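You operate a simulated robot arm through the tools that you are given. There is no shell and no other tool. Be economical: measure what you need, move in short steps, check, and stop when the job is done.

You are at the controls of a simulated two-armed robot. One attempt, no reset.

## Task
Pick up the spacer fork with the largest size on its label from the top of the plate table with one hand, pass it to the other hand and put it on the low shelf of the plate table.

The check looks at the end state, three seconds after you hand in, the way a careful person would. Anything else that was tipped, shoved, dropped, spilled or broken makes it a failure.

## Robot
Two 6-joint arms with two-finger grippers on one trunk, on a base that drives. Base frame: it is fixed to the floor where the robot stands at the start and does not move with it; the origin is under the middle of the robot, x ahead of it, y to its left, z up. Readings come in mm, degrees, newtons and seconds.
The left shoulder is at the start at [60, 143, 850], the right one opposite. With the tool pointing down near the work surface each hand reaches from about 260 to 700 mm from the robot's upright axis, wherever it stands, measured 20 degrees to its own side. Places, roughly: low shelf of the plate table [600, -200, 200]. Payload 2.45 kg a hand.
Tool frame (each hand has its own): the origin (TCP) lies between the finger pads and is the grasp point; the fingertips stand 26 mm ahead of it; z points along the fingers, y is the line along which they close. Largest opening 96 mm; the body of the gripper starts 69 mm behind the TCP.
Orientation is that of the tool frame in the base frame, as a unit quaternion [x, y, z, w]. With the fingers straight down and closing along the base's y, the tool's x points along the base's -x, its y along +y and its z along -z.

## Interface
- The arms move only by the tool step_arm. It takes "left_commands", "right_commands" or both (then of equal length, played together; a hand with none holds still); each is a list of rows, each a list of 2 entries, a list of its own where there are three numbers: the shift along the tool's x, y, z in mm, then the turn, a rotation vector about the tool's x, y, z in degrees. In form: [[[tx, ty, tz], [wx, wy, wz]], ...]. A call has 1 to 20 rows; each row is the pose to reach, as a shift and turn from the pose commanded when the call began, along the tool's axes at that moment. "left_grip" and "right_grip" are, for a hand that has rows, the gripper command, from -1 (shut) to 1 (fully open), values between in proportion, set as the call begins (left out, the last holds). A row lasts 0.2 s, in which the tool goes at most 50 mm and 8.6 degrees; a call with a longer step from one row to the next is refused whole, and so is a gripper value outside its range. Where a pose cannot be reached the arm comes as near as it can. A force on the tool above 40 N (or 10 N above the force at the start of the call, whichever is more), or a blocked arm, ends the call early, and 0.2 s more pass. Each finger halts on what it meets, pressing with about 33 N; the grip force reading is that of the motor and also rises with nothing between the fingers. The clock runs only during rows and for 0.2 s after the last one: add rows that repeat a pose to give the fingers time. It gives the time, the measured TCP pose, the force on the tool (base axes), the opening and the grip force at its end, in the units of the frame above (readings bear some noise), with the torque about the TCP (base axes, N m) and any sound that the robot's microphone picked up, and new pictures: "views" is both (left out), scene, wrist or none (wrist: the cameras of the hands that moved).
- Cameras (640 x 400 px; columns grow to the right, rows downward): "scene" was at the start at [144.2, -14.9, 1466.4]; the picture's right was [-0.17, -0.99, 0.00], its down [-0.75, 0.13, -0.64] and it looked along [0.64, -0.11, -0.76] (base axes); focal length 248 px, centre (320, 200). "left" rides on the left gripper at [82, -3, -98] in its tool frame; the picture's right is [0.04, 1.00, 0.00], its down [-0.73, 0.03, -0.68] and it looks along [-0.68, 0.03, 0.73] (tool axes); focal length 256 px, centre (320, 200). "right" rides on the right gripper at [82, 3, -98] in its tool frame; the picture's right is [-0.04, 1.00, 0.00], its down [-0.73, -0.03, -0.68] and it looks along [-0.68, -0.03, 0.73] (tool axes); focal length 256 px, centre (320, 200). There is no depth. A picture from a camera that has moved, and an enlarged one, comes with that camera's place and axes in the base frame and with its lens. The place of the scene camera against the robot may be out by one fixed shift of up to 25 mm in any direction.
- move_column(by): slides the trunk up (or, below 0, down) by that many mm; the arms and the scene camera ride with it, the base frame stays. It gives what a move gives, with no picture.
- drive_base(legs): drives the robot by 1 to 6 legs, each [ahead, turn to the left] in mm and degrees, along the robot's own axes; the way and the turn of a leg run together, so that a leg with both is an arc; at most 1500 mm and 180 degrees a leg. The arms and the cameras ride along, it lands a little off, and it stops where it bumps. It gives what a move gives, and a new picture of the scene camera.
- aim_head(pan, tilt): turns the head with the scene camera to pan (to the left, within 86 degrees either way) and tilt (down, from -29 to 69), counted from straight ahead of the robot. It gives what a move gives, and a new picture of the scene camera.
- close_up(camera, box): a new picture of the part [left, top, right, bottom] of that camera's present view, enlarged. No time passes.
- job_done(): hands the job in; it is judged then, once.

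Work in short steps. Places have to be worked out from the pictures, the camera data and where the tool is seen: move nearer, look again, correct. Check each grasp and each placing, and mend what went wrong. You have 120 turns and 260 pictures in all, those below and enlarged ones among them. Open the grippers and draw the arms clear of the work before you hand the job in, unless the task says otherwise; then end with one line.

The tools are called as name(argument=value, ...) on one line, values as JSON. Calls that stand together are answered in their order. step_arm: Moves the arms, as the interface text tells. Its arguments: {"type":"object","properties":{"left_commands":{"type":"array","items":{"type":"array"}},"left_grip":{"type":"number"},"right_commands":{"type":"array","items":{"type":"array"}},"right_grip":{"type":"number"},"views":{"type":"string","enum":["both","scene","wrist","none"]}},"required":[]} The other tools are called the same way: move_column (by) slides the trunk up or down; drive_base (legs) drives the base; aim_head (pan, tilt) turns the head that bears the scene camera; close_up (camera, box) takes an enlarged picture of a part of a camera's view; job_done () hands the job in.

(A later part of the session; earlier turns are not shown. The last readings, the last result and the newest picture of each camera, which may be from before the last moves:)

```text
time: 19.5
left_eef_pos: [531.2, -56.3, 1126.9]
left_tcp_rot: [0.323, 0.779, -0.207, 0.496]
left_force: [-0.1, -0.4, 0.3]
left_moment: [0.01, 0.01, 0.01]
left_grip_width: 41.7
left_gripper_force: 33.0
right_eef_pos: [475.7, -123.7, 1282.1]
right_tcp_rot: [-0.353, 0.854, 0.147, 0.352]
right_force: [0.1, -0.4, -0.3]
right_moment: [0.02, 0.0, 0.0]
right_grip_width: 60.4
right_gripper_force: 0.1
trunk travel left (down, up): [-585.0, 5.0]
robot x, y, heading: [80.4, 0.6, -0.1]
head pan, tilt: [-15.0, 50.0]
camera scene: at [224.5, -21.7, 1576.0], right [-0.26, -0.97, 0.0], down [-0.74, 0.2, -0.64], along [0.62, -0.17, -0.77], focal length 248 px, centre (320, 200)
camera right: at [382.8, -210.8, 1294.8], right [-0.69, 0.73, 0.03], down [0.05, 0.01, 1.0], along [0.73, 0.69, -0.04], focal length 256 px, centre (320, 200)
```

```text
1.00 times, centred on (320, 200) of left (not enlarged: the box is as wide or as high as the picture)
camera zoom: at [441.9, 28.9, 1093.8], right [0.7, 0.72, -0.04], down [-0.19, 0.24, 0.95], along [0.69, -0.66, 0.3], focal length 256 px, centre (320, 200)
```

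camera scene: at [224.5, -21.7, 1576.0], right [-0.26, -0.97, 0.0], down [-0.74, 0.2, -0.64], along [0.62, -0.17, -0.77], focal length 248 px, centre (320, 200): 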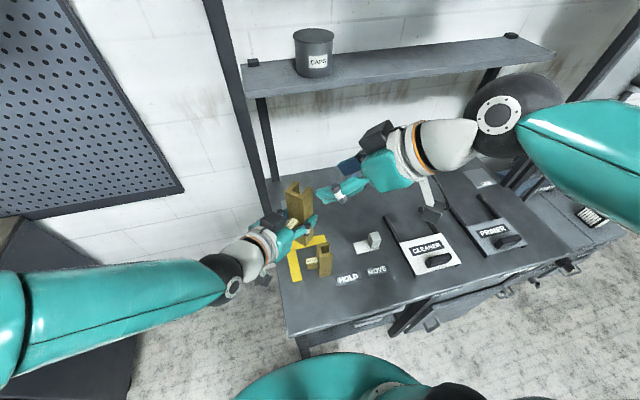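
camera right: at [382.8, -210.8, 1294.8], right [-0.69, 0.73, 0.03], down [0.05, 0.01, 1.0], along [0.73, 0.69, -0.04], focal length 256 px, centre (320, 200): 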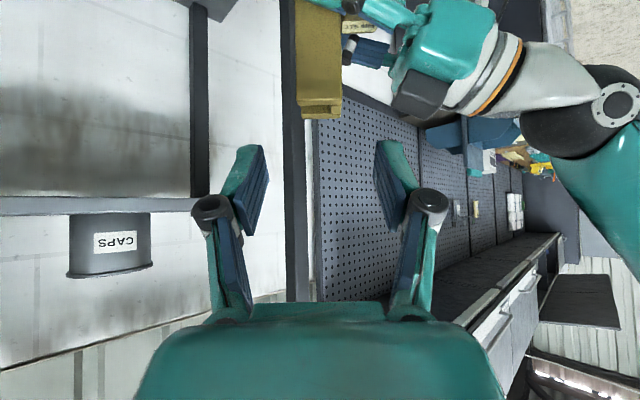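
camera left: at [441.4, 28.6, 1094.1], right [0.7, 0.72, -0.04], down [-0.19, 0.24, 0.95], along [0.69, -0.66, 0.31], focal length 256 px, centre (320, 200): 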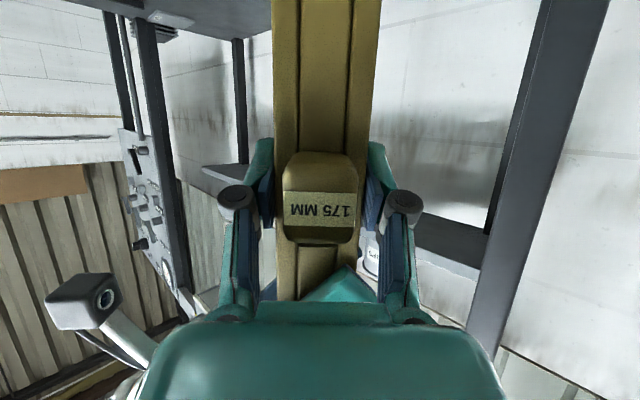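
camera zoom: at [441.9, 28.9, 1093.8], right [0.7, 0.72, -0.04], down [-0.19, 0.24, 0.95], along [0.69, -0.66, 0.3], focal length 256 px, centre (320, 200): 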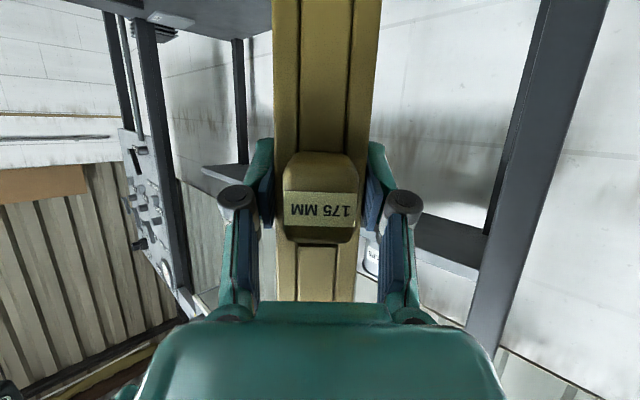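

Fork securely in the left hand. Before backing off, check what lies beside/behind the robot.

aim_head(pan=86, tilt=35)

aim_head(pan=-86, tilt=35)

```text
time: 21.3
left_eef_pos: [531.5, -55.9, 1127.0]
left_tcp_rot: [0.324, 0.779, -0.207, 0.496]
left_force: [-0.2, 0.7, 0.7]
left_moment: [0.05, -0.02, 0.0]
left_grip_width: 41.9
left_gripper_force: 33.1
right_eef_pos: [476.8, -124.8, 1281.9]
right_tcp_rot: [-0.353, 0.854, 0.147, 0.353]
right_force: [-1.2, 0.2, 0.1]
right_moment: [0.0, 0.02, -0.01]
right_grip_width: 59.8
right_gripper_force: 0.1
trunk travel left (down, up): [-585.0, 5.0]
robot x, y, heading: [83.4, 1.7, 0.1]
head pan, tilt: [85.9, 35.0]
camera scene: at [155.6, 85.9, 1597.9], right [1.0, -0.07, 0.0], down [-0.04, -0.57, -0.82], along [0.06, 0.82, -0.57], focal length 248 px, centre (320, 200)
```

scene: 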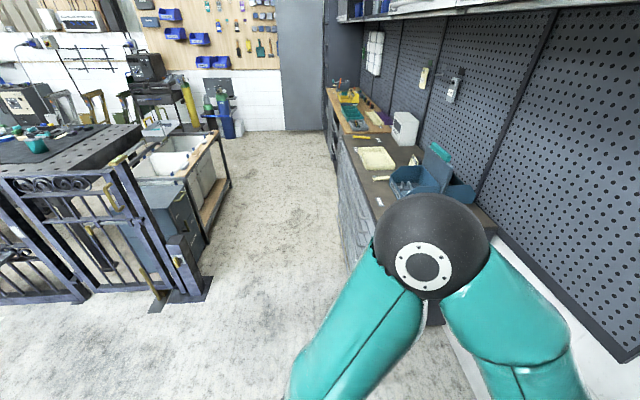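

```text
time: 23.9
left_eef_pos: [529.3, -56.7, 1126.7]
left_tcp_rot: [0.324, 0.778, -0.208, 0.496]
left_force: [0.2, -0.6, 0.9]
left_moment: [0.04, 0.0, -0.02]
left_grip_width: 41.5
left_gripper_force: 33.1
right_eef_pos: [475.8, -125.3, 1282.7]
right_tcp_rot: [-0.353, 0.854, 0.146, 0.353]
right_force: [0.3, 0.1, -0.1]
right_moment: [-0.01, 0.0, 0.03]
right_grip_width: 60.0
right_gripper_force: 0.1
trunk travel left (down, up): [-585.0, 5.0]
robot x, y, heading: [80.0, 0.4, 0.2]
head pan, tilt: [-85.9, 35.0]
camera scene: at [155.5, -89.8, 1597.9], right [-1.0, -0.07, 0.0], down [-0.04, 0.57, -0.82], along [0.06, -0.82, -0.57], focal length 248 px, centre (320, 200)
```

scene: 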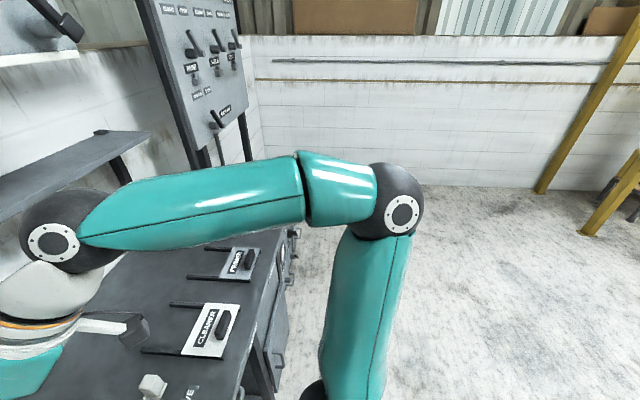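

Floor behind is free. Back off 370 mm from the table, then turn 30° right so the left hand will face the shelf.

drive_base(legs=[[-370, 0], [0, -30]])

aim_head(pan=20, tilt=50)

```text
time: 27.9
left_eef_pos: [68.4, -274.1, 1128.1]
left_tcp_rot: [0.513, 0.669, -0.328, 0.426]
left_force: [-0.4, 0.2, 0.7]
left_moment: [0.02, 0.0, 0.04]
left_grip_width: 41.5
left_gripper_force: 33.3
right_eef_pos: [-13.2, -304.1, 1281.7]
right_tcp_rot: [-0.122, 0.916, 0.051, 0.379]
right_force: [0.5, 0.5, 0.5]
right_moment: [0.0, -0.01, -0.03]
right_grip_width: 60.0
right_gripper_force: 0.1
trunk travel left (down, up): [-585.0, 5.0]
robot x, y, heading: [-286.4, 12.5, -29.9]
head pan, tilt: [-85.9, 35.0]
camera scene: at [-263.8, -95.5, 1597.9], right [-0.9, 0.44, 0.0], down [0.25, 0.52, -0.82], along [-0.36, -0.74, -0.57], focal length 248 px, centre (320, 200)
```

scene: 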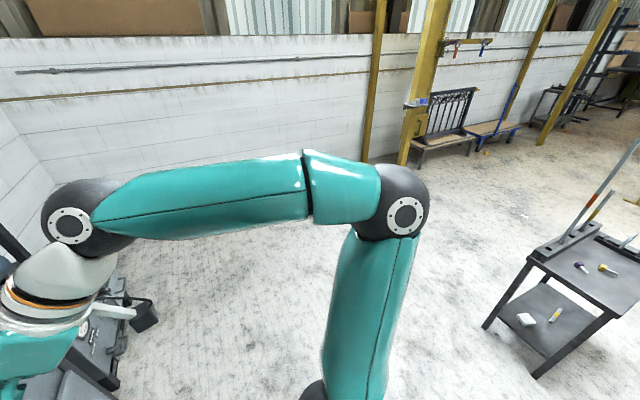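

```text
time: 29.8
left_eef_pos: [68.1, -272.2, 1127.2]
left_tcp_rot: [0.513, 0.669, -0.328, 0.426]
left_force: [-0.4, 0.3, -0.2]
left_moment: [0.0, -0.01, 0.01]
left_grip_width: 41.9
left_gripper_force: 33.0
right_eef_pos: [-13.3, -305.5, 1283.2]
right_tcp_rot: [-0.121, 0.916, 0.051, 0.379]
right_force: [-0.6, -0.7, 0.1]
right_moment: [0.01, 0.0, 0.02]
right_grip_width: 60.1
right_gripper_force: 0.1
trunk travel left (down, up): [-585.0, 5.0]
robot x, y, heading: [-286.4, 16.6, -30.1]
head pan, tilt: [20.0, 50.0]
camera scene: at [-148.8, -30.1, 1576.1], right [-0.17, -0.98, 0.0], down [-0.75, 0.13, -0.64], along [0.63, -0.11, -0.77], focal length 248 px, centre (320, 200)
```

scene: 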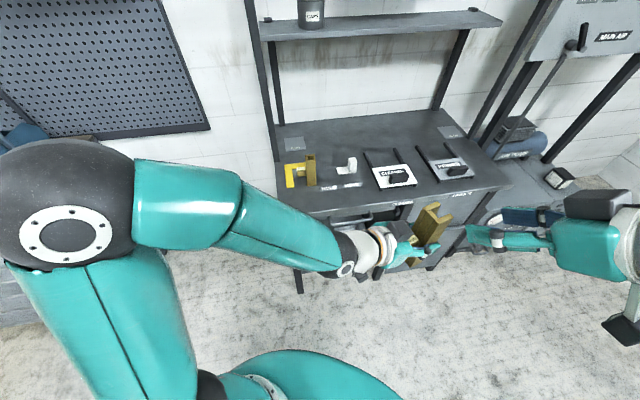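

Now tuck the right hand to its side, and back another 60 mm to give the left arm room.

step_arm(right_commands=[[[22, -19, -22], [4.5, 0, 4.5]], [[44, -38, -44], [9, 0, 9]], [[66, -57, -66], [13.5, 0, 13.5]], [[88, -76, -88], [18, 0, 18]], [[110, -95, -110], [22.5, 0, 22.5]], [[132, -114, -132], [27, 0, 27]], [[155, -134, -155], [31.8, 0, 31.8]], [[155, -134, -155], [31.8, 0, 31.8]]], right_grip=-0.5, views="none")

drive_base(legs=[[-60, 0]])

```text
time: 31.6
left_eef_pos: [67.2, -272.4, 1128.4]
left_tcp_rot: [0.514, 0.67, -0.327, 0.425]
left_force: [-0.1, -1.0, 0.3]
left_moment: [0.04, -0.02, 0.02]
left_grip_width: 41.5
left_gripper_force: 32.7
right_eef_pos: [-189.5, -490.7, 1283.6]
right_tcp_rot: [0.239, 0.892, -0.099, 0.37]
right_force: [0.3, -1.1, 0.0]
right_moment: [0.01, 0.0, -0.01]
right_grip_width: 23.9
right_gripper_force: 0.0
trunk travel left (down, up): [-585.0, 5.0]
robot x, y, heading: [-281.6, 17.0, -29.8]
head pan, tilt: [20.0, 50.0]
```

```text
time: 32.5
left_eef_pos: [13.4, -240.9, 1129.0]
left_tcp_rot: [0.513, 0.668, -0.328, 0.427]
left_force: [-0.4, 1.1, -5.1]
left_moment: [0.02, -0.03, 0.07]
left_grip_width: 41.8
left_gripper_force: 33.2
right_eef_pos: [-244.4, -458.9, 1283.5]
right_tcp_rot: [0.238, 0.892, -0.099, 0.371]
right_force: [-0.8, 0.9, 0.0]
right_moment: [0.01, 0.0, 0.04]
right_grip_width: 24.0
right_gripper_force: 0.1
trunk travel left (down, up): [-585.0, 5.0]
robot x, y, heading: [-340.0, 45.3, -30.0]
head pan, tilt: [20.0, 50.0]
camera scene: at [-204.2, 2.0, 1576.5], right [-0.17, -0.98, 0.0], down [-0.75, 0.13, -0.64], along [0.63, -0.11, -0.76], focal length 248 px, centre (320, 200)
```

scene: 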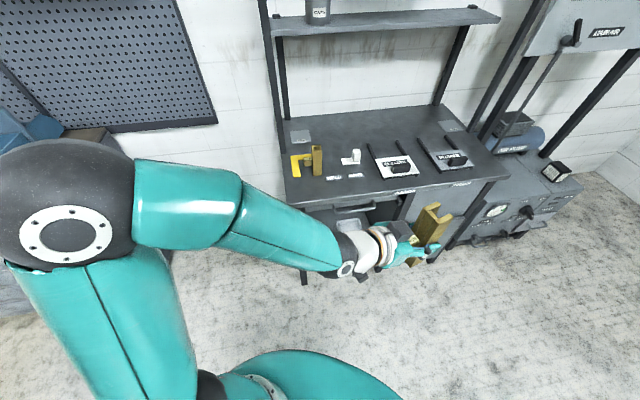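

Now swing the left hand round to heading +x at [269,-55,1000].

step_arm(left_commands=[[[16.6, 29.3, -4.9], [-6.8, 0, -3.17]], [[33.3, 58.6, -9.9], [-13.6, 0, -6.34]], [[49.9, 87.8, -14.8], [-20.4, 0, -9.51]], [[66.6, 117.1, -19.8], [-27.2, 0, -12.68]], [[83.2, 146.4, -24.7], [-34, 0, -15.85]], [[99.8, 175.7, -29.6], [-40.8, 0, -19.02]], [[116.5, 205, -34.6], [-47.6, 0, -22.19]], [[133.1, 234.2, -39.5], [-54.4, 0, -25.36]], [[149.8, 263.5, -44.5], [-61.2, 0, -28.53]], [[166.4, 292.8, -49.4], [-67.95, 0, -31.7]], [[166.4, 292.8, -49.4], [-67.95, 0, -31.7]]])

```text
time: 34.9
left_eef_pos: [267.8, -56.3, 999.1]
left_tcp_rot: [-0.001, 0.844, -0.001, 0.537]
left_force: [-1.0, -0.5, -5.8]
left_moment: [0.01, 0.03, -0.01]
left_grip_width: 41.4
left_gripper_force: 32.8
right_eef_pos: [-241.9, -458.2, 1282.3]
right_tcp_rot: [0.239, 0.892, -0.099, 0.37]
right_force: [0.6, 0.8, -0.1]
right_moment: [0.0, -0.03, 0.0]
right_grip_width: 24.2
right_gripper_force: 0.1
trunk travel left (down, up): [-585.0, 5.0]
robot x, y, heading: [-339.5, 46.6, -29.9]
head pan, tilt: [20.0, 50.0]
camera scene: at [-201.3, 0.3, 1576.2], right [-0.17, -0.98, 0.0], down [-0.75, 0.13, -0.64], along [0.63, -0.11, -0.77], focal length 248 px, centre (320, 200)
camera left: at [145.2, -59.7, 965.5], right [-0.02, 1.0, -0.04], down [-0.3, 0.03, 0.95], along [0.95, 0.03, 0.3], focal length 256 px, centre (320, 200)
```

scene: 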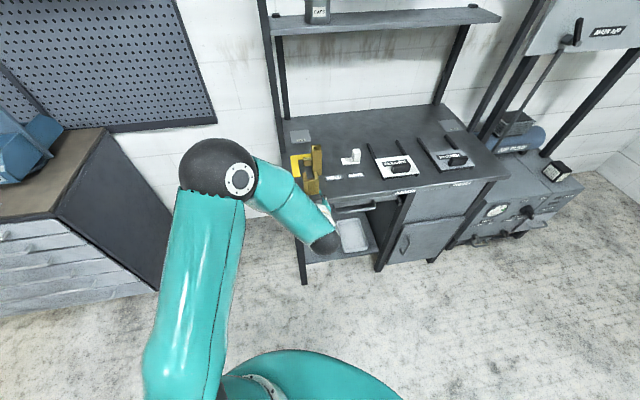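
left: 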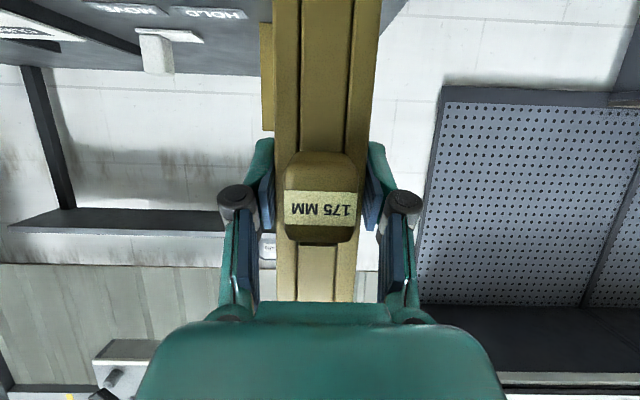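

Upright and clear of the table edge (x≈357). Lower the trunk 400 mm and look.

move_column(by=-400)

aim_head(pan=25, tilt=45)

```text
time: 38.8
left_eef_pos: [267.1, -55.9, 598.5]
left_tcp_rot: [-0.001, 0.844, 0.0, 0.537]
left_force: [-0.4, 0.1, -6.1]
left_moment: [0.0, -0.01, 0.03]
left_grip_width: 41.6
left_gripper_force: 32.7
right_eef_pos: [-241.9, -460.9, 883.9]
right_tcp_rot: [0.238, 0.893, -0.099, 0.37]
right_force: [-0.3, -0.1, 0.4]
right_moment: [0.0, -0.03, 0.0]
right_grip_width: 23.8
right_gripper_force: 0.0
trunk travel left (down, up): [-185.0, 405.0]
robot x, y, heading: [-338.1, 46.5, -30.0]
head pan, tilt: [20.0, 50.0]
```

```text
time: 39.4
left_eef_pos: [269.0, -57.1, 598.2]
left_tcp_rot: [0.0, 0.844, 0.0, 0.537]
left_force: [0.0, 0.1, -5.9]
left_moment: [0.03, 0.02, 0.0]
left_grip_width: 41.5
left_gripper_force: 32.4
right_eef_pos: [-240.2, -459.3, 883.9]
right_tcp_rot: [0.239, 0.893, -0.099, 0.369]
right_force: [-0.8, 0.2, 1.1]
right_moment: [0.05, 0.01, 0.0]
right_grip_width: 24.0
right_gripper_force: 0.0
trunk travel left (down, up): [-185.0, 405.0]
robot x, y, heading: [-335.1, 43.4, -30.1]
head pan, tilt: [25.0, 45.0]
camera scene: at [-195.6, 6.6, 1183.0], right [-0.09, -1.0, 0.0], down [-0.71, 0.06, -0.71], along [0.7, -0.06, -0.71], focal length 248 px, centre (320, 200)
```

scene: 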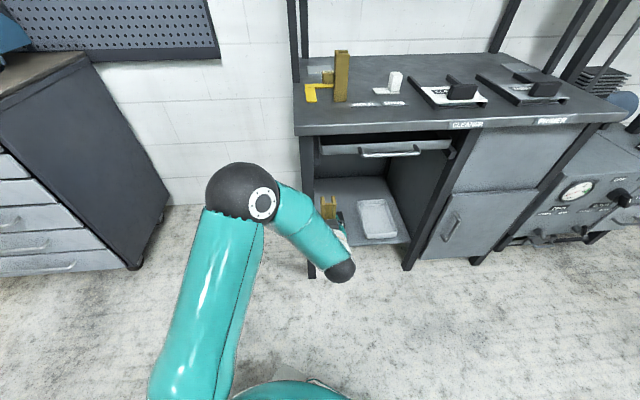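

A drawer with handle sits under the top; the open bay below has the shelf with tray and black box. Zoom in on the bay.

close_up(camera="scene", box=[290, 120, 450, 285])

close_up(camera="left", box=[0, 0, 640, 400])

```text
2.42 times, centred on (370, 202) of scene
camera zoom: at [-195.6, 6.6, 1183.0], right [-0.09, -1.0, 0.0], down [-0.71, 0.06, -0.71], along [0.7, -0.06, -0.71], focal length 600 px, centre (199, 194)
```

zoom: 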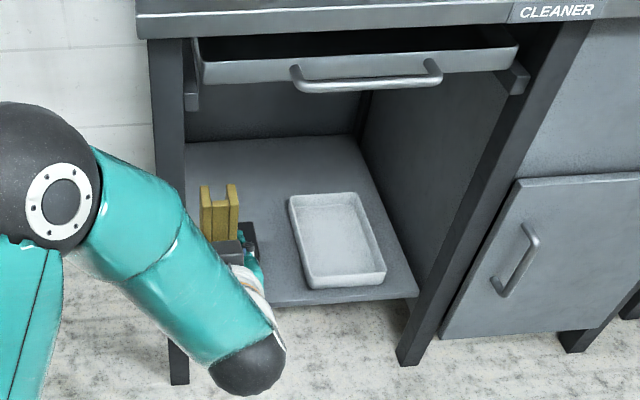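

```text
1.00 times, centred on (320, 200) of left (not enlarged: the box is as wide or as high as the picture)
camera zoom: at [145.2, -59.7, 565.4], right [-0.02, 1.0, -0.04], down [-0.3, 0.03, 0.95], along [0.95, 0.03, 0.3], focal length 256 px, centre (320, 200)
```

zoom: 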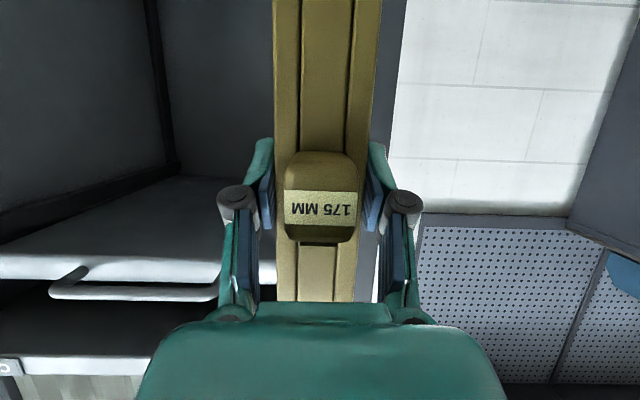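

Analysis: gap on the shelf between box (y −104…−162) and tray (y ≈ −258), shelf z≈200, front edge x≈445. From this heading the left elbow would meet the table's front-left leg, so I reposition: robot facing straight ahead at y≈−330.

drive_base(legs=[[0, -60], [373, 0], [0, 90]])

```text
time: 41.9
left_eef_pos: [51.4, -432.8, 596.3]
left_tcp_rot: [0.299, 0.791, -0.188, 0.5]
left_force: [0.6, 0.3, -5.6]
left_moment: [-0.01, -0.01, 0.0]
left_grip_width: 41.8
left_gripper_force: 32.6
right_eef_pos: [-596.7, -398.7, 884.9]
right_tcp_rot: [0.538, 0.75, -0.225, 0.311]
right_force: [-1.3, 0.5, -0.3]
right_moment: [-0.02, 0.0, -0.01]
right_grip_width: 24.0
right_gripper_force: 0.0
trunk travel left (down, up): [-185.0, 405.0]
robot x, y, heading: [-312.3, 53.1, -71.7]
head pan, tilt: [25.0, 45.0]
stopped in leg 1: the robot was blocked; the commanded pose is now the measured one
camera scene: at [-229.0, -66.3, 1183.0], right [-0.73, -0.68, 0.0], down [-0.48, 0.52, -0.71], along [0.48, -0.52, -0.71], focal length 248 px, centre (320, 200)
```

scene: 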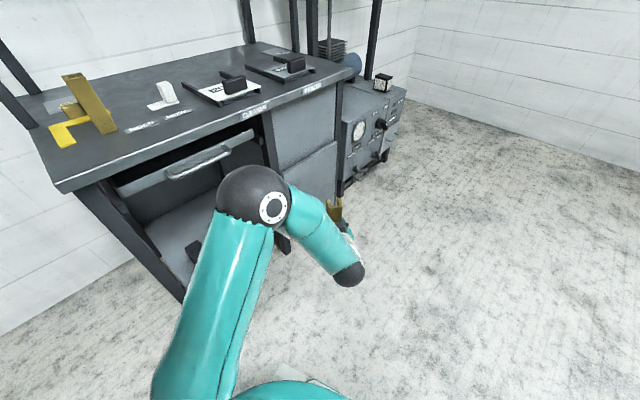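

The turn was blocked at −72°; look to the right/behind to see what was met.

aim_head(pan=-70, tilt=45)

aim_head(pan=86, tilt=45)

```text
time: 43.6
left_eef_pos: [51.9, -432.3, 598.5]
left_tcp_rot: [0.298, 0.79, -0.19, 0.501]
left_force: [0.6, -0.3, -4.7]
left_moment: [0.0, 0.01, -0.01]
left_grip_width: 41.9
left_gripper_force: 32.8
right_eef_pos: [-595.8, -398.9, 884.6]
right_tcp_rot: [0.538, 0.751, -0.224, 0.31]
right_force: [-0.1, 0.1, -0.3]
right_moment: [0.0, 0.0, 0.02]
right_grip_width: 24.2
right_gripper_force: 0.1
trunk travel left (down, up): [-185.0, 405.0]
robot x, y, heading: [-311.1, 53.3, -71.8]
head pan, tilt: [-70.0, 45.0]
camera scene: at [-348.9, -57.1, 1183.1], right [-0.62, 0.79, 0.0], down [0.56, 0.44, -0.71], along [-0.56, -0.44, -0.71], focal length 248 px, centre (320, 200)
```

scene: 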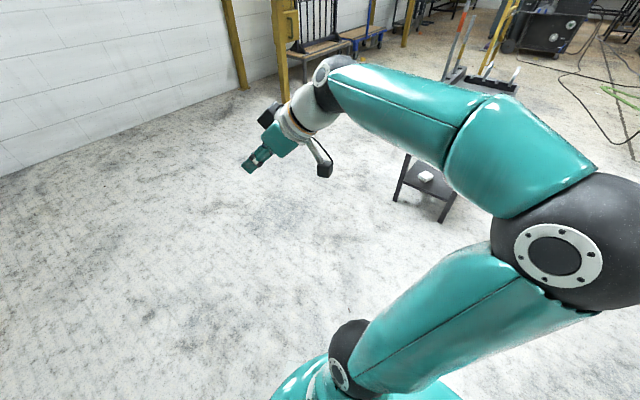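

```text
time: 46.0
left_eef_pos: [51.8, -431.6, 598.2]
left_tcp_rot: [0.298, 0.79, -0.19, 0.501]
left_force: [0.7, 0.4, -6.5]
left_moment: [0.02, 0.04, 0.01]
left_grip_width: 41.7
left_gripper_force: 32.4
right_eef_pos: [-596.7, -399.4, 884.4]
right_tcp_rot: [0.538, 0.751, -0.224, 0.311]
right_force: [0.1, -0.6, 0.3]
right_moment: [0.05, -0.02, 0.02]
right_grip_width: 24.1
right_gripper_force: 0.1
trunk travel left (down, up): [-185.0, 405.0]
robot x, y, heading: [-312.6, 52.4, -71.9]
head pan, tilt: [85.9, 45.0]
camera scene: at [-206.0, 12.7, 1183.1], right [0.24, -0.97, 0.0], down [-0.69, -0.17, -0.71], along [0.69, 0.17, -0.71], focal length 248 px, centre (320, 200)
```

scene: 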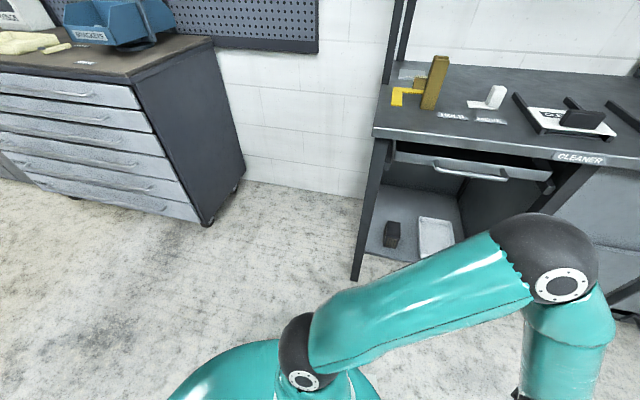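

Neither view shows a contact; look directly behind (−x side).

aim_head(pan=-86, tilt=25)

close_up(camera="right", box=[0, 0, 640, 400])

close_up(camera="left", box=[0, 0, 640, 400])

```text
time: 48.6
left_eef_pos: [52.9, -433.1, 598.0]
left_tcp_rot: [0.299, 0.79, -0.19, 0.501]
left_force: [0.0, -1.1, -5.2]
left_moment: [0.05, 0.02, -0.01]
left_grip_width: 42.1
left_gripper_force: 33.0
right_eef_pos: [-596.7, -398.2, 884.9]
right_tcp_rot: [0.538, 0.751, -0.224, 0.311]
right_force: [0.2, -1.0, -0.1]
right_moment: [0.01, -0.04, -0.02]
right_grip_width: 24.1
right_gripper_force: 0.1
trunk travel left (down, up): [-185.0, 405.0]
robot x, y, heading: [-315.2, 51.1, -71.6]
head pan, tilt: [-85.9, 25.0]
camera scene: at [-370.2, -41.7, 1213.7], right [-0.38, 0.93, 0.0], down [0.39, 0.16, -0.91], along [-0.84, -0.34, -0.42], focal length 248 px, centre (320, 200)
```

scene: 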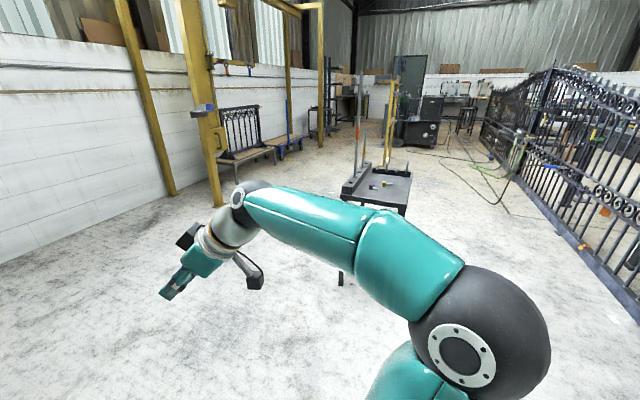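

```text
1.00 times, centred on (320, 200) of right (not enlarged: the box is as wide or as high as the picture)
camera zoom: at [-635.5, -276.2, 896.8], right [0.96, 0.29, 0.03], down [-0.01, -0.05, 1.0], along [0.29, -0.95, -0.04], focal length 256 px, centre (320, 200)
```

zoom: 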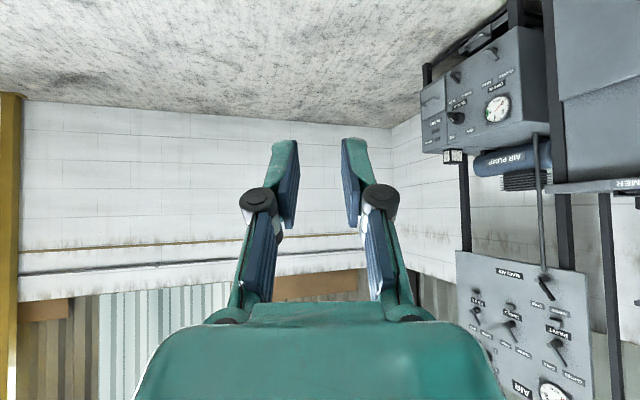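

```text
1.00 times, centred on (320, 200) of left (not enlarged: the box is as wide or as high as the picture)
camera zoom: at [-42.6, -353.7, 565.8], right [0.65, 0.76, -0.04], down [-0.21, 0.22, 0.95], along [0.73, -0.61, 0.3], focal length 256 px, centre (320, 200)
```

zoom: 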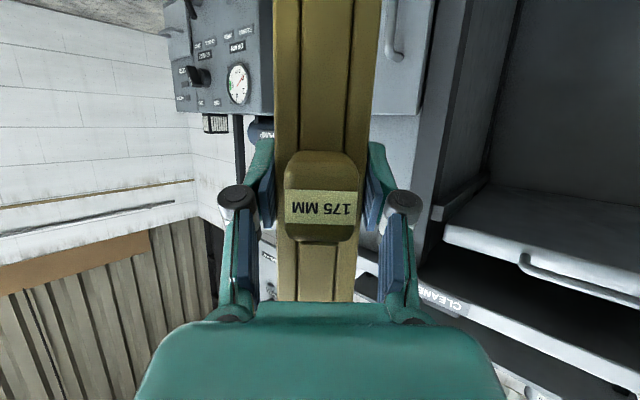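

No contact visible yet; check the floor near the base behind with a steep tilt.

aim_head(pan=-86, tilt=66)

```text
time: 49.7
left_eef_pos: [53.3, -433.7, 598.5]
left_tcp_rot: [0.299, 0.789, -0.191, 0.501]
left_force: [0.0, 1.1, -5.8]
left_moment: [-0.01, -0.02, 0.01]
left_grip_width: 41.7
left_gripper_force: 33.3
right_eef_pos: [-597.2, -398.9, 883.8]
right_tcp_rot: [0.538, 0.75, -0.225, 0.311]
right_force: [0.4, -0.8, 0.6]
right_moment: [0.01, 0.01, 0.0]
right_grip_width: 24.2
right_gripper_force: 0.1
trunk travel left (down, up): [-185.0, 405.0]
robot x, y, heading: [-313.9, 53.8, -71.8]
head pan, tilt: [-85.9, 66.0]
camera scene: at [-340.0, -29.4, 1157.0], right [-0.38, 0.93, 0.0], down [0.85, 0.34, -0.41], along [-0.38, -0.15, -0.91], focal length 248 px, centre (320, 200)
```

scene: 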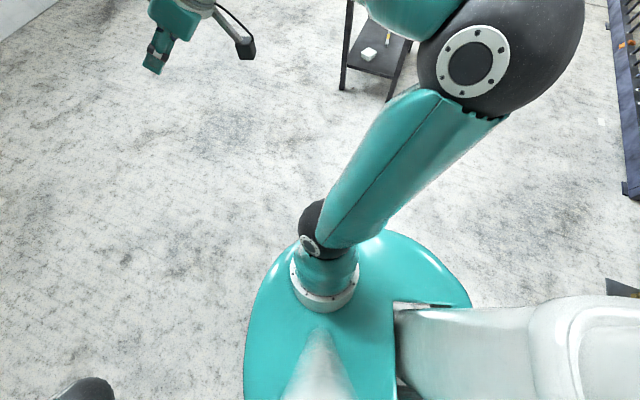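

Still no visible obstacle. Try a small further turn to see whether it is still blocked.

drive_base(legs=[[0, -8]])

```text
time: 50.8
left_eef_pos: [-19.0, -479.3, 597.7]
left_tcp_rot: [0.353, 0.767, -0.224, 0.487]
left_force: [0.3, -0.3, -6.6]
left_moment: [0.0, 0.0, 0.0]
left_grip_width: 41.9
left_gripper_force: 33.2
right_eef_pos: [-657.4, -355.5, 884.0]
right_tcp_rot: [0.589, 0.711, -0.246, 0.295]
right_force: [-0.3, -0.2, -1.2]
right_moment: [0.01, -0.01, 0.0]
right_grip_width: 24.1
right_gripper_force: 0.0
trunk travel left (down, up): [-185.0, 405.0]
robot x, y, heading: [-309.4, 53.5, -79.8]
head pan, tilt: [-85.9, 66.0]
camera scene: at [-345.7, -23.2, 1157.0], right [-0.24, 0.97, 0.0], down [0.89, 0.22, -0.41], along [-0.39, -0.1, -0.91], focal length 248 px, centre (320, 200)
```

scene: 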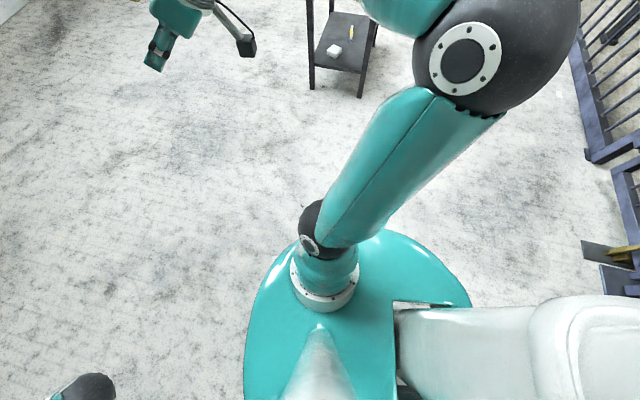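

That turn went freely. Continue: turn the remaining 10° and drive 375 mm.

drive_base(legs=[[0, -10], [375, 0]])

```text
time: 53.9
left_eef_pos: [-114.9, -901.5, 598.5]
left_tcp_rot: [0.42, 0.733, -0.266, 0.464]
left_force: [-0.7, -0.6, -6.2]
left_moment: [0.03, 0.0, 0.01]
left_grip_width: 41.6
left_gripper_force: 33.5
right_eef_pos: [-722.2, -666.6, 884.1]
right_tcp_rot: [0.65, 0.657, -0.269, 0.27]
right_force: [-0.8, -0.5, 0.4]
right_moment: [0.02, -0.01, -0.02]
right_grip_width: 23.9
right_gripper_force: 0.1
trunk travel left (down, up): [-185.0, 405.0]
robot x, y, heading: [-309.5, -324.2, -90.1]
head pan, tilt: [-85.9, 66.0]
camera scene: at [-360.3, -393.4, 1156.9], right [-0.07, 1.0, 0.0], down [0.91, 0.07, -0.41], along [-0.41, -0.03, -0.91], focal length 248 px, centre (320, 200)
```

scene: 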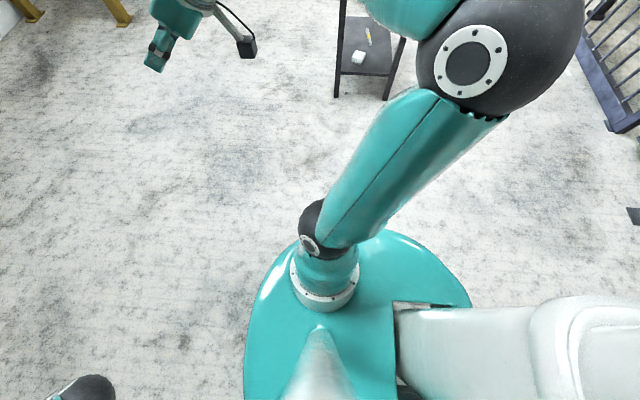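

Now turn back to face the table in 30° pieces.

drive_base(legs=[[0, 30], [0, 30]])

drive_base(legs=[[0, 30]])

aim_head(pan=10, tilt=45)

```text
time: 56.1
left_eef_pos: [149.0, -718.6, 597.5]
left_tcp_rot: [0.213, 0.819, -0.133, 0.516]
left_force: [0.9, -0.2, -5.6]
left_moment: [0.03, 0.0, 0.02]
left_grip_width: 41.6
left_gripper_force: 32.4
right_eef_pos: [-492.6, -825.7, 886.1]
right_tcp_rot: [0.453, 0.805, -0.189, 0.333]
right_force: [-0.3, 0.3, -0.1]
right_moment: [0.03, -0.01, 0.02]
right_grip_width: 23.9
right_gripper_force: 0.1
trunk travel left (down, up): [-185.0, 405.0]
robot x, y, heading: [-330.6, -333.7, -59.2]
head pan, tilt: [-85.9, 66.0]
stopped in leg 1: the robot was blocked; the commanded pose is now the measured one
camera scene: at [-337.8, -421.6, 1157.0], right [-0.57, 0.82, 0.0], down [0.75, 0.52, -0.41], along [-0.33, -0.23, -0.91], focal length 248 px, centre (320, 200)
```

scene: 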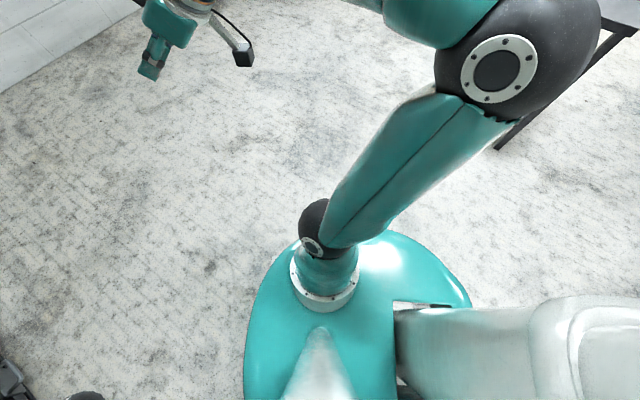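

```text
time: 58.3
left_eef_pos: [279.1, -432.0, 597.8]
left_tcp_rot: [-0.005, 0.846, 0.005, 0.533]
left_force: [0.7, -0.4, -5.5]
left_moment: [0.03, 0.03, 0.0]
left_grip_width: 41.9
left_gripper_force: 33.3
right_eef_pos: [-223.1, -844.4, 887.3]
right_tcp_rot: [0.23, 0.895, -0.097, 0.37]
right_force: [-0.4, -0.3, -0.7]
right_moment: [0.01, 0.01, -0.04]
right_grip_width: 24.1
right_gripper_force: 0.1
trunk travel left (down, up): [-185.0, 405.0]
robot x, y, heading: [-334.4, -349.9, -29.2]
head pan, tilt: [-85.9, 66.0]
stopped in leg 1: the robot was blocked; the commanded pose is now the measured one
camera scene: at [-299.7, -436.0, 1157.0], right [-0.9, 0.43, 0.0], down [0.39, 0.83, -0.41], along [-0.17, -0.37, -0.91], focal length 248 px, centre (320, 200)
```

scene: 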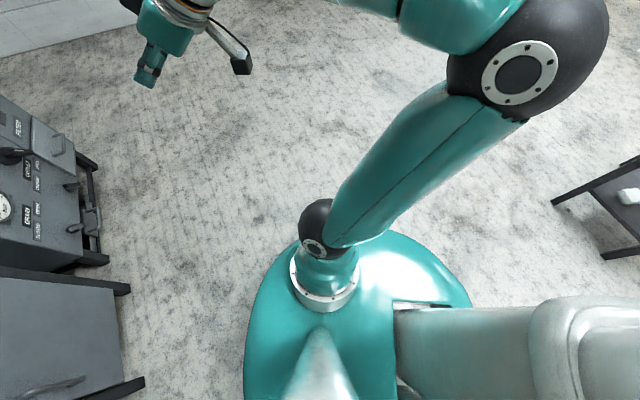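

```text
time: 60.0
left_eef_pos: [279.2, -432.3, 599.9]
left_tcp_rot: [-0.005, 0.846, 0.004, 0.534]
left_force: [0.5, 0.1, -5.1]
left_moment: [-0.01, 0.0, -0.01]
left_grip_width: 41.7
left_gripper_force: 33.1
right_eef_pos: [-223.7, -845.5, 886.6]
right_tcp_rot: [0.231, 0.895, -0.098, 0.37]
right_force: [0.4, 0.7, 0.6]
right_moment: [0.01, -0.02, 0.01]
right_grip_width: 23.9
right_gripper_force: 0.0
trunk travel left (down, up): [-185.0, 405.0]
robot x, y, heading: [-338.4, -351.6, -29.2]
head pan, tilt: [10.0, 45.0]
camera scene: at [-197.5, -409.1, 1183.0], right [-0.33, -0.94, 0.0], down [-0.67, 0.23, -0.71], along [0.67, -0.23, -0.71], focal length 248 px, centre (320, 200)
```

scene: 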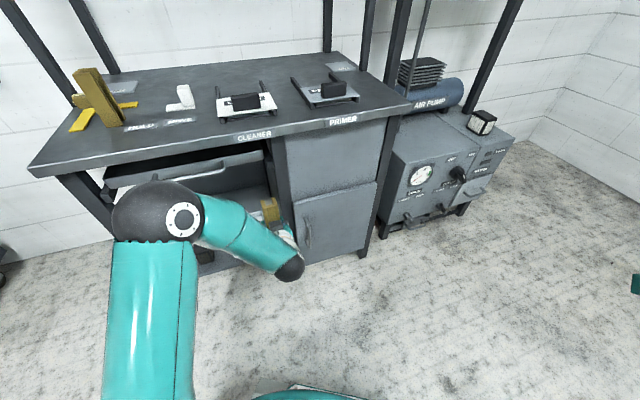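

The "blocked" notes come with full turns completed and a small drift; nothing seems touched. Turn the last 29°.

drive_base(legs=[[0, 29]])

```text
time: 62.0
left_eef_pos: [249.6, -141.9, 596.8]
left_tcp_rot: [-0.207, 0.821, 0.132, 0.515]
left_force: [0.8, 0.0, -5.4]
left_moment: [-0.01, 0.04, -0.03]
left_grip_width: 41.6
left_gripper_force: 33.4
right_eef_pos: [-4.8, -740.4, 888.3]
right_tcp_rot: [0.012, 0.923, -0.008, 0.384]
right_force: [-0.3, 0.4, 1.1]
right_moment: [0.0, 0.03, 0.0]
right_grip_width: 24.1
right_gripper_force: 0.0
trunk travel left (down, up): [-185.0, 405.0]
robot x, y, heading: [-336.1, -365.5, -1.8]
head pan, tilt: [10.0, 45.0]
stopped in leg 1: the robot was blocked; the commanded pose is now the measured one
camera scene: at [-183.9, -360.2, 1183.0], right [0.14, -0.99, 0.0], down [-0.7, -0.1, -0.71], along [0.7, 0.1, -0.71], focal length 248 px, centre (320, 200)
```

scene: 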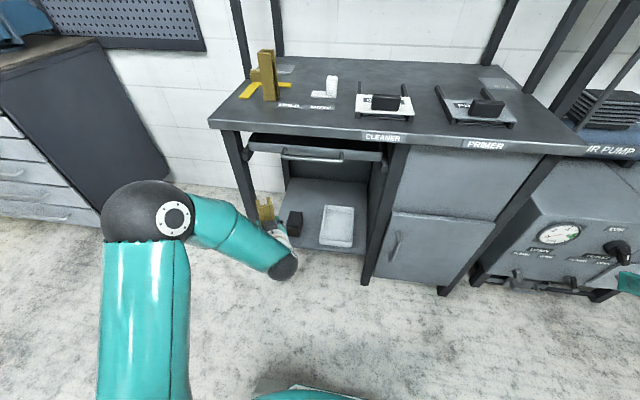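

Robot faces the table at [−336,−366]. Re-aim the left hand: heading straight ahead, TCP to [284,−202,457].

step_arm(left_commands=[[[25, -14, 12], [5.1, 0, 2.4]], [[50, -28, 24], [10.2, 0, 4.8]], [[75, -42, 36], [15.3, 0, 7.1]], [[100, -56, 48], [20.4, 0, 9.5]], [[126, -69, 61], [25.5, 0, 11.9]], [[126, -69, 61], [25.5, 0, 11.9]]])

```text
time: 63.4
left_eef_pos: [283.1, -201.6, 457.9]
left_tcp_rot: [-0.002, 0.846, 0.0, 0.533]
left_force: [0.8, 0.9, -6.1]
left_moment: [-0.03, 0.01, -0.03]
left_grip_width: 41.4
left_gripper_force: 32.9
right_eef_pos: [-4.3, -738.2, 887.4]
right_tcp_rot: [0.011, 0.923, -0.008, 0.384]
right_force: [-0.4, 0.5, -0.4]
right_moment: [0.03, -0.03, 0.01]
right_grip_width: 24.1
right_gripper_force: 0.1
trunk travel left (down, up): [-185.0, 405.0]
robot x, y, heading: [-330.7, -368.6, -2.0]
head pan, tilt: [10.0, 45.0]
camera scene: at [-183.7, -360.0, 1183.0], right [0.14, -0.99, 0.0], down [-0.7, -0.1, -0.71], along [0.7, 0.1, -0.71], focal length 248 px, centre (320, 200)
camera left: at [159.3, -205.1, 426.4], right [-0.02, 1.0, -0.04], down [-0.3, 0.03, 0.95], along [0.96, 0.03, 0.29], focal length 256 px, centre (320, 200)
```

scene: 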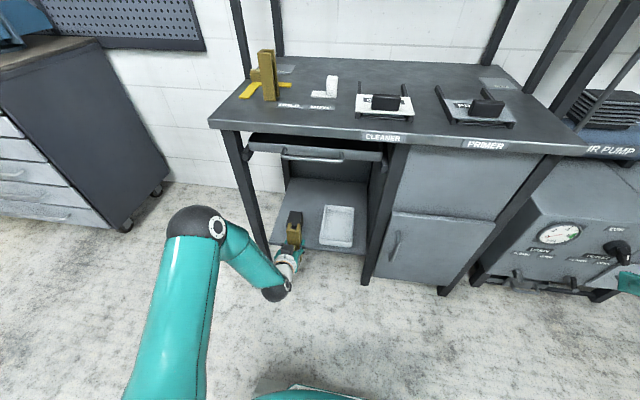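
left: 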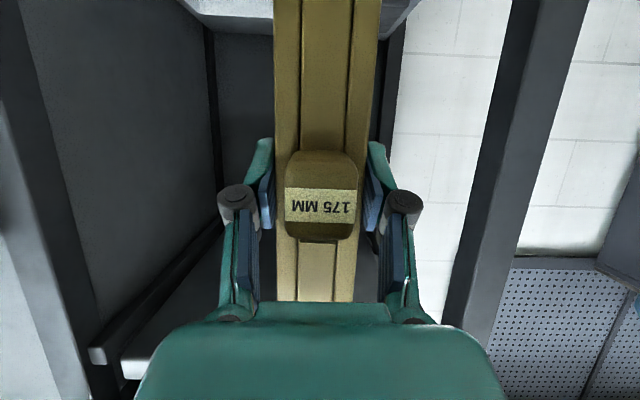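

Elbow triangulates well clear (≈x 230 after driving in). Pull the right hand back 90 mm for margin and lower the trunk 113 mm.

step_arm(right_commands=[[[32, 0, -32], [0, 0, 0]], [[64, 0, -64], [0, 0, 0]], [[64, 0, -64], [0, 0, 0]]], views="none")

move_column(by=-113)

aim_head(pan=15, tilt=45)

```text
time: 64.2
left_eef_pos: [282.2, -201.9, 458.3]
left_tcp_rot: [-0.002, 0.847, -0.001, 0.531]
left_force: [0.0, -0.2, -5.7]
left_moment: [0.03, 0.01, -0.02]
left_grip_width: 41.9
left_gripper_force: 33.0
right_eef_pos: [-71.4, -699.7, 896.3]
right_tcp_rot: [-0.086, 0.909, 0.049, 0.404]
right_force: [-0.9, 0.5, -0.6]
right_moment: [0.01, 0.0, -0.02]
right_grip_width: 23.9
right_gripper_force: 0.0
trunk travel left (down, up): [-185.0, 405.0]
robot x, y, heading: [-334.3, -370.8, -2.0]
head pan, tilt: [10.0, 45.0]
stopped in row 3 (right hand): the arm was blocked; the commanded pose is now the measured one
```

```text
time: 65.6
left_eef_pos: [282.9, -200.7, 344.9]
left_tcp_rot: [-0.002, 0.846, -0.001, 0.534]
left_force: [-0.6, -0.6, -6.0]
left_moment: [-0.03, 0.04, 0.03]
left_grip_width: 41.4
left_gripper_force: 32.9
right_eef_pos: [-70.9, -699.8, 780.4]
right_tcp_rot: [-0.083, 0.91, 0.049, 0.403]
right_force: [0.5, -0.2, -0.9]
right_moment: [0.01, -0.01, 0.01]
right_grip_width: 24.0
right_gripper_force: 0.0
trunk travel left (down, up): [-72.0, 518.0]
robot x, y, heading: [-332.9, -367.5, -2.0]
head pan, tilt: [10.0, 45.0]
```

```text
time: 66.3
left_eef_pos: [282.6, -201.5, 345.4]
left_tcp_rot: [-0.002, 0.846, -0.001, 0.533]
left_force: [0.0, 0.0, -6.1]
left_moment: [-0.04, 0.04, -0.05]
left_grip_width: 41.8
left_gripper_force: 32.9
right_eef_pos: [-70.6, -700.8, 780.4]
right_tcp_rot: [-0.084, 0.91, 0.05, 0.403]
right_force: [1.4, -0.5, -0.5]
right_moment: [-0.03, 0.0, -0.02]
right_grip_width: 24.0
right_gripper_force: 0.0
trunk travel left (down, up): [-72.0, 518.0]
robot x, y, heading: [-331.2, -368.6, -2.0]
head pan, tilt: [15.0, 45.0]
camera scene: at [-185.2, -353.2, 1070.0], right [0.23, -0.97, 0.0], down [-0.69, -0.16, -0.71], along [0.69, 0.16, -0.71], focal length 248 px, centre (320, 200)
```

scene: 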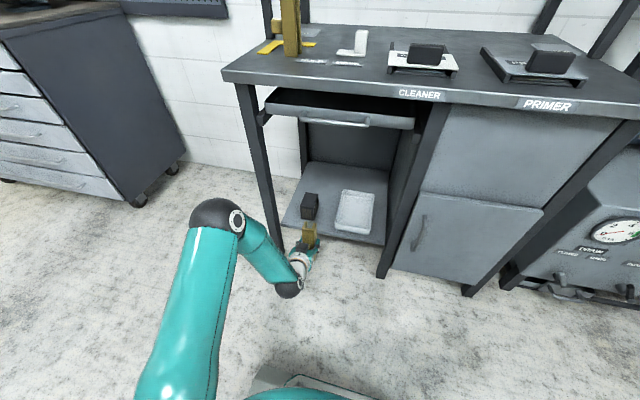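

Zoom in on the bay with the fork to refine the gap's y.

close_up(camera="scene", box=[250, 140, 410, 290])

close_up(camera="left", box=[0, 0, 640, 400])

```text
2.67 times, centred on (330, 215) of scene
camera zoom: at [-185.2, -353.2, 1070.0], right [0.23, -0.97, 0.0], down [-0.69, -0.16, -0.71], along [0.69, 0.16, -0.71], focal length 660 px, centre (293, 160)
```

zoom: 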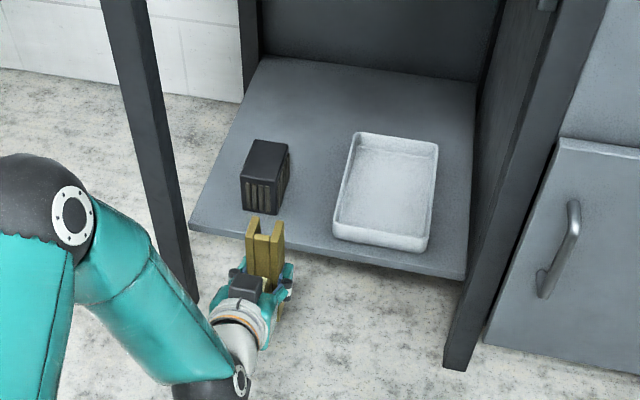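

```text
1.00 times, centred on (320, 200) of left (not enlarged: the box is as wide or as high as the picture)
camera zoom: at [158.9, -205.3, 314.0], right [-0.02, 1.0, -0.04], down [-0.29, 0.03, 0.96], along [0.96, 0.03, 0.29], focal length 256 px, centre (320, 200)
```

zoom: 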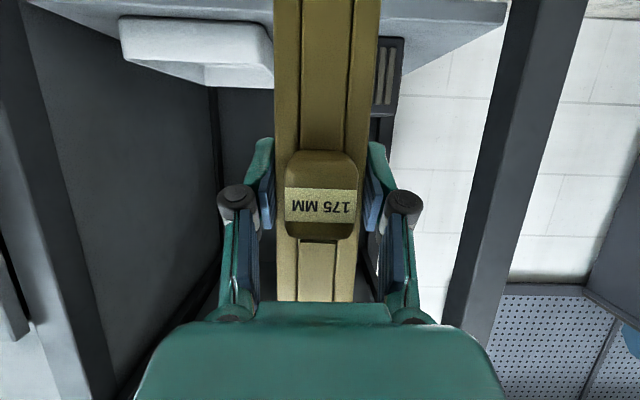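

Gap is y −155…−255 (centre −205). Fork bottom is ≈55 mm above the shelf. Drive in 240 mm straight.

drive_base(legs=[[240, 0]])

close_up(camera="scene", box=[230, 160, 400, 300])

close_up(camera="left", box=[0, 0, 640, 400])

```text
time: 68.0
left_eef_pos: [520.9, -210.5, 346.5]
left_tcp_rot: [-0.001, 0.846, -0.001, 0.533]
left_force: [-0.6, 1.3, -5.8]
left_moment: [-0.01, 0.07, -0.01]
left_grip_width: 41.8
left_gripper_force: 32.7
right_eef_pos: [165.6, -709.0, 779.6]
right_tcp_rot: [-0.083, 0.91, 0.05, 0.404]
right_force: [0.5, -0.4, -0.9]
right_moment: [0.0, -0.02, -0.03]
right_grip_width: 24.0
right_gripper_force: 0.1
trunk travel left (down, up): [-72.0, 518.0]
robot x, y, heading: [-96.1, -373.5, -2.1]
head pan, tilt: [15.0, 45.0]
camera scene: at [52.5, -361.3, 1070.0], right [0.23, -0.97, 0.0], down [-0.69, -0.16, -0.71], along [0.69, 0.16, -0.71], focal length 248 px, centre (320, 200)
```

scene: 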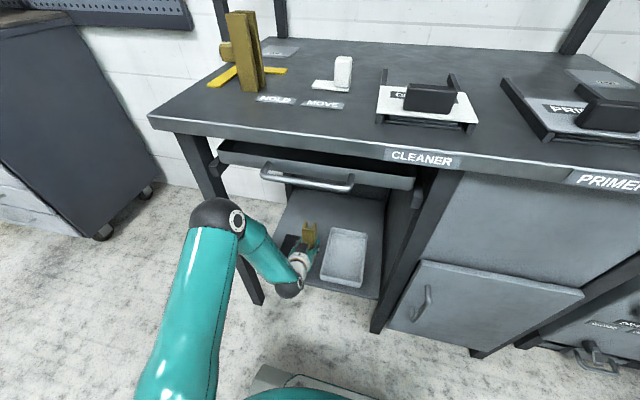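

```text
2.86 times, centred on (315, 230) of scene
camera zoom: at [52.5, -361.3, 1070.0], right [0.23, -0.97, 0.0], down [-0.69, -0.16, -0.71], along [0.69, 0.16, -0.71], focal length 708 px, centre (334, 114)
```

zoom: 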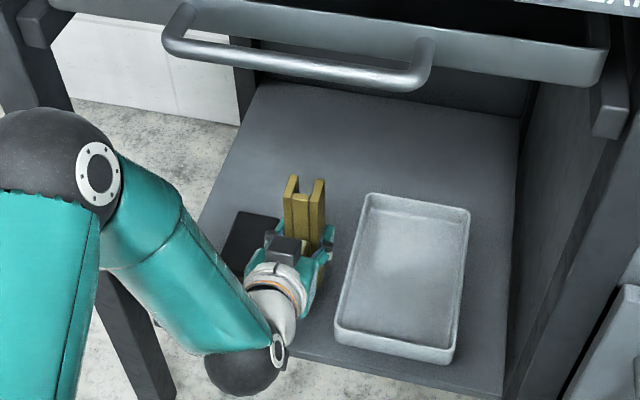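

```text
1.00 times, centred on (320, 200) of left (not enlarged: the box is as wide or as high as the picture)
camera zoom: at [397.0, -214.0, 314.1], right [-0.02, 1.0, -0.04], down [-0.29, 0.03, 0.96], along [0.96, 0.03, 0.29], focal length 256 px, centre (320, 200)
```

zoom: 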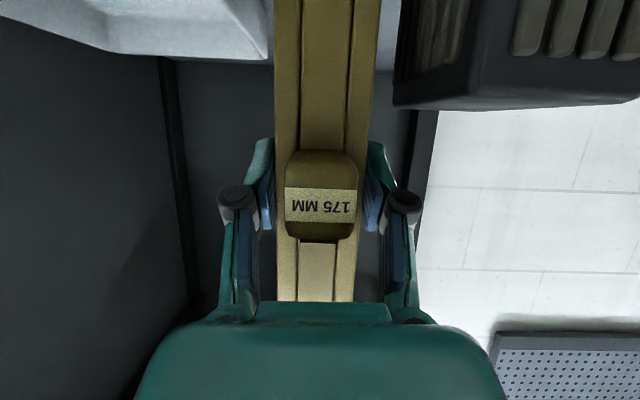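

Fork is in the gap, ~10+ mm spare each side. Shift 4 mm left, lower 42 mm by arm.

step_arm(left_commands=[[[2, 4, 4], [0, 0, 0]], [[12, 4, 11], [0, 0, 0]], [[24, 4, 17], [0, 0, 0]], [[35.7, 4, 22.6], [0, 0, 0]], [[35.7, 4, 22.6], [0, 0, 0]]])

close_up(camera="scene", box=[270, 190, 370, 290])

```text
time: 69.2
left_eef_pos: [528.8, -206.4, 310.0]
left_tcp_rot: [-0.001, 0.842, 0.0, 0.539]
left_force: [0.5, -1.7, 26.0]
left_moment: [-0.12, -0.58, 0.03]
left_grip_width: 41.8
left_gripper_force: 33.3
right_eef_pos: [164.7, -709.7, 781.5]
right_tcp_rot: [-0.082, 0.91, 0.049, 0.404]
right_force: [-0.2, 0.0, -0.1]
right_moment: [-0.02, -0.01, -0.01]
right_grip_width: 24.0
right_gripper_force: 0.0
trunk travel left (down, up): [-72.0, 518.0]
robot x, y, heading: [-95.4, -374.1, -2.1]
head pan, tilt: [15.0, 45.0]
camera scene: at [50.0, -361.8, 1071.0], right [0.23, -0.97, 0.0], down [-0.69, -0.16, -0.71], along [0.69, 0.16, -0.71], focal length 248 px, centre (320, 200)
camera left: at [404.6, -209.8, 276.8], right [-0.02, 1.0, -0.04], down [-0.31, 0.03, 0.95], along [0.95, 0.03, 0.31], focal length 256 px, centre (320, 200)
```

scene: 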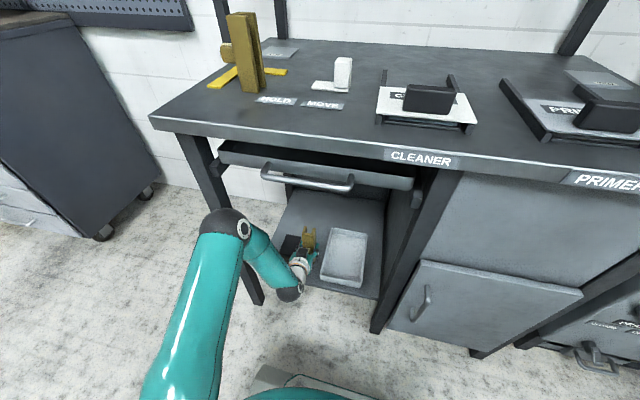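
left: 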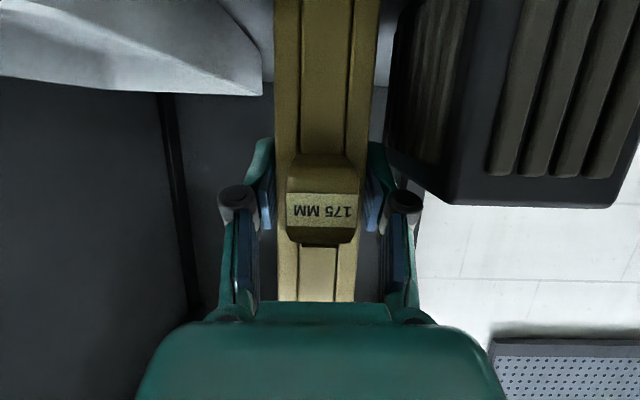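

```text
4.00 times, centred on (320, 240) of scene
camera zoom: at [50.0, -361.8, 1071.0], right [0.23, -0.97, 0.0], down [-0.69, -0.16, -0.71], along [0.69, 0.16, -0.71], focal length 991 px, centre (320, 40)
```

zoom: 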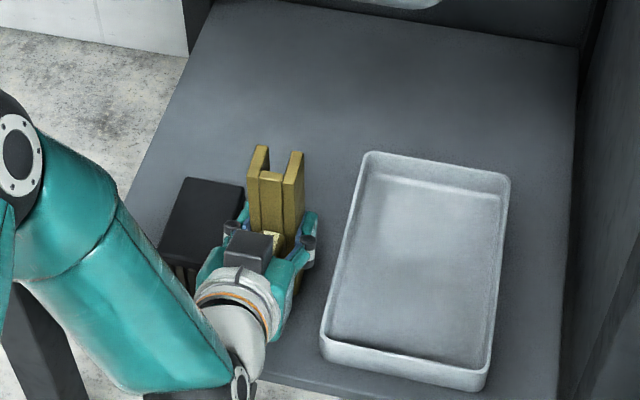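

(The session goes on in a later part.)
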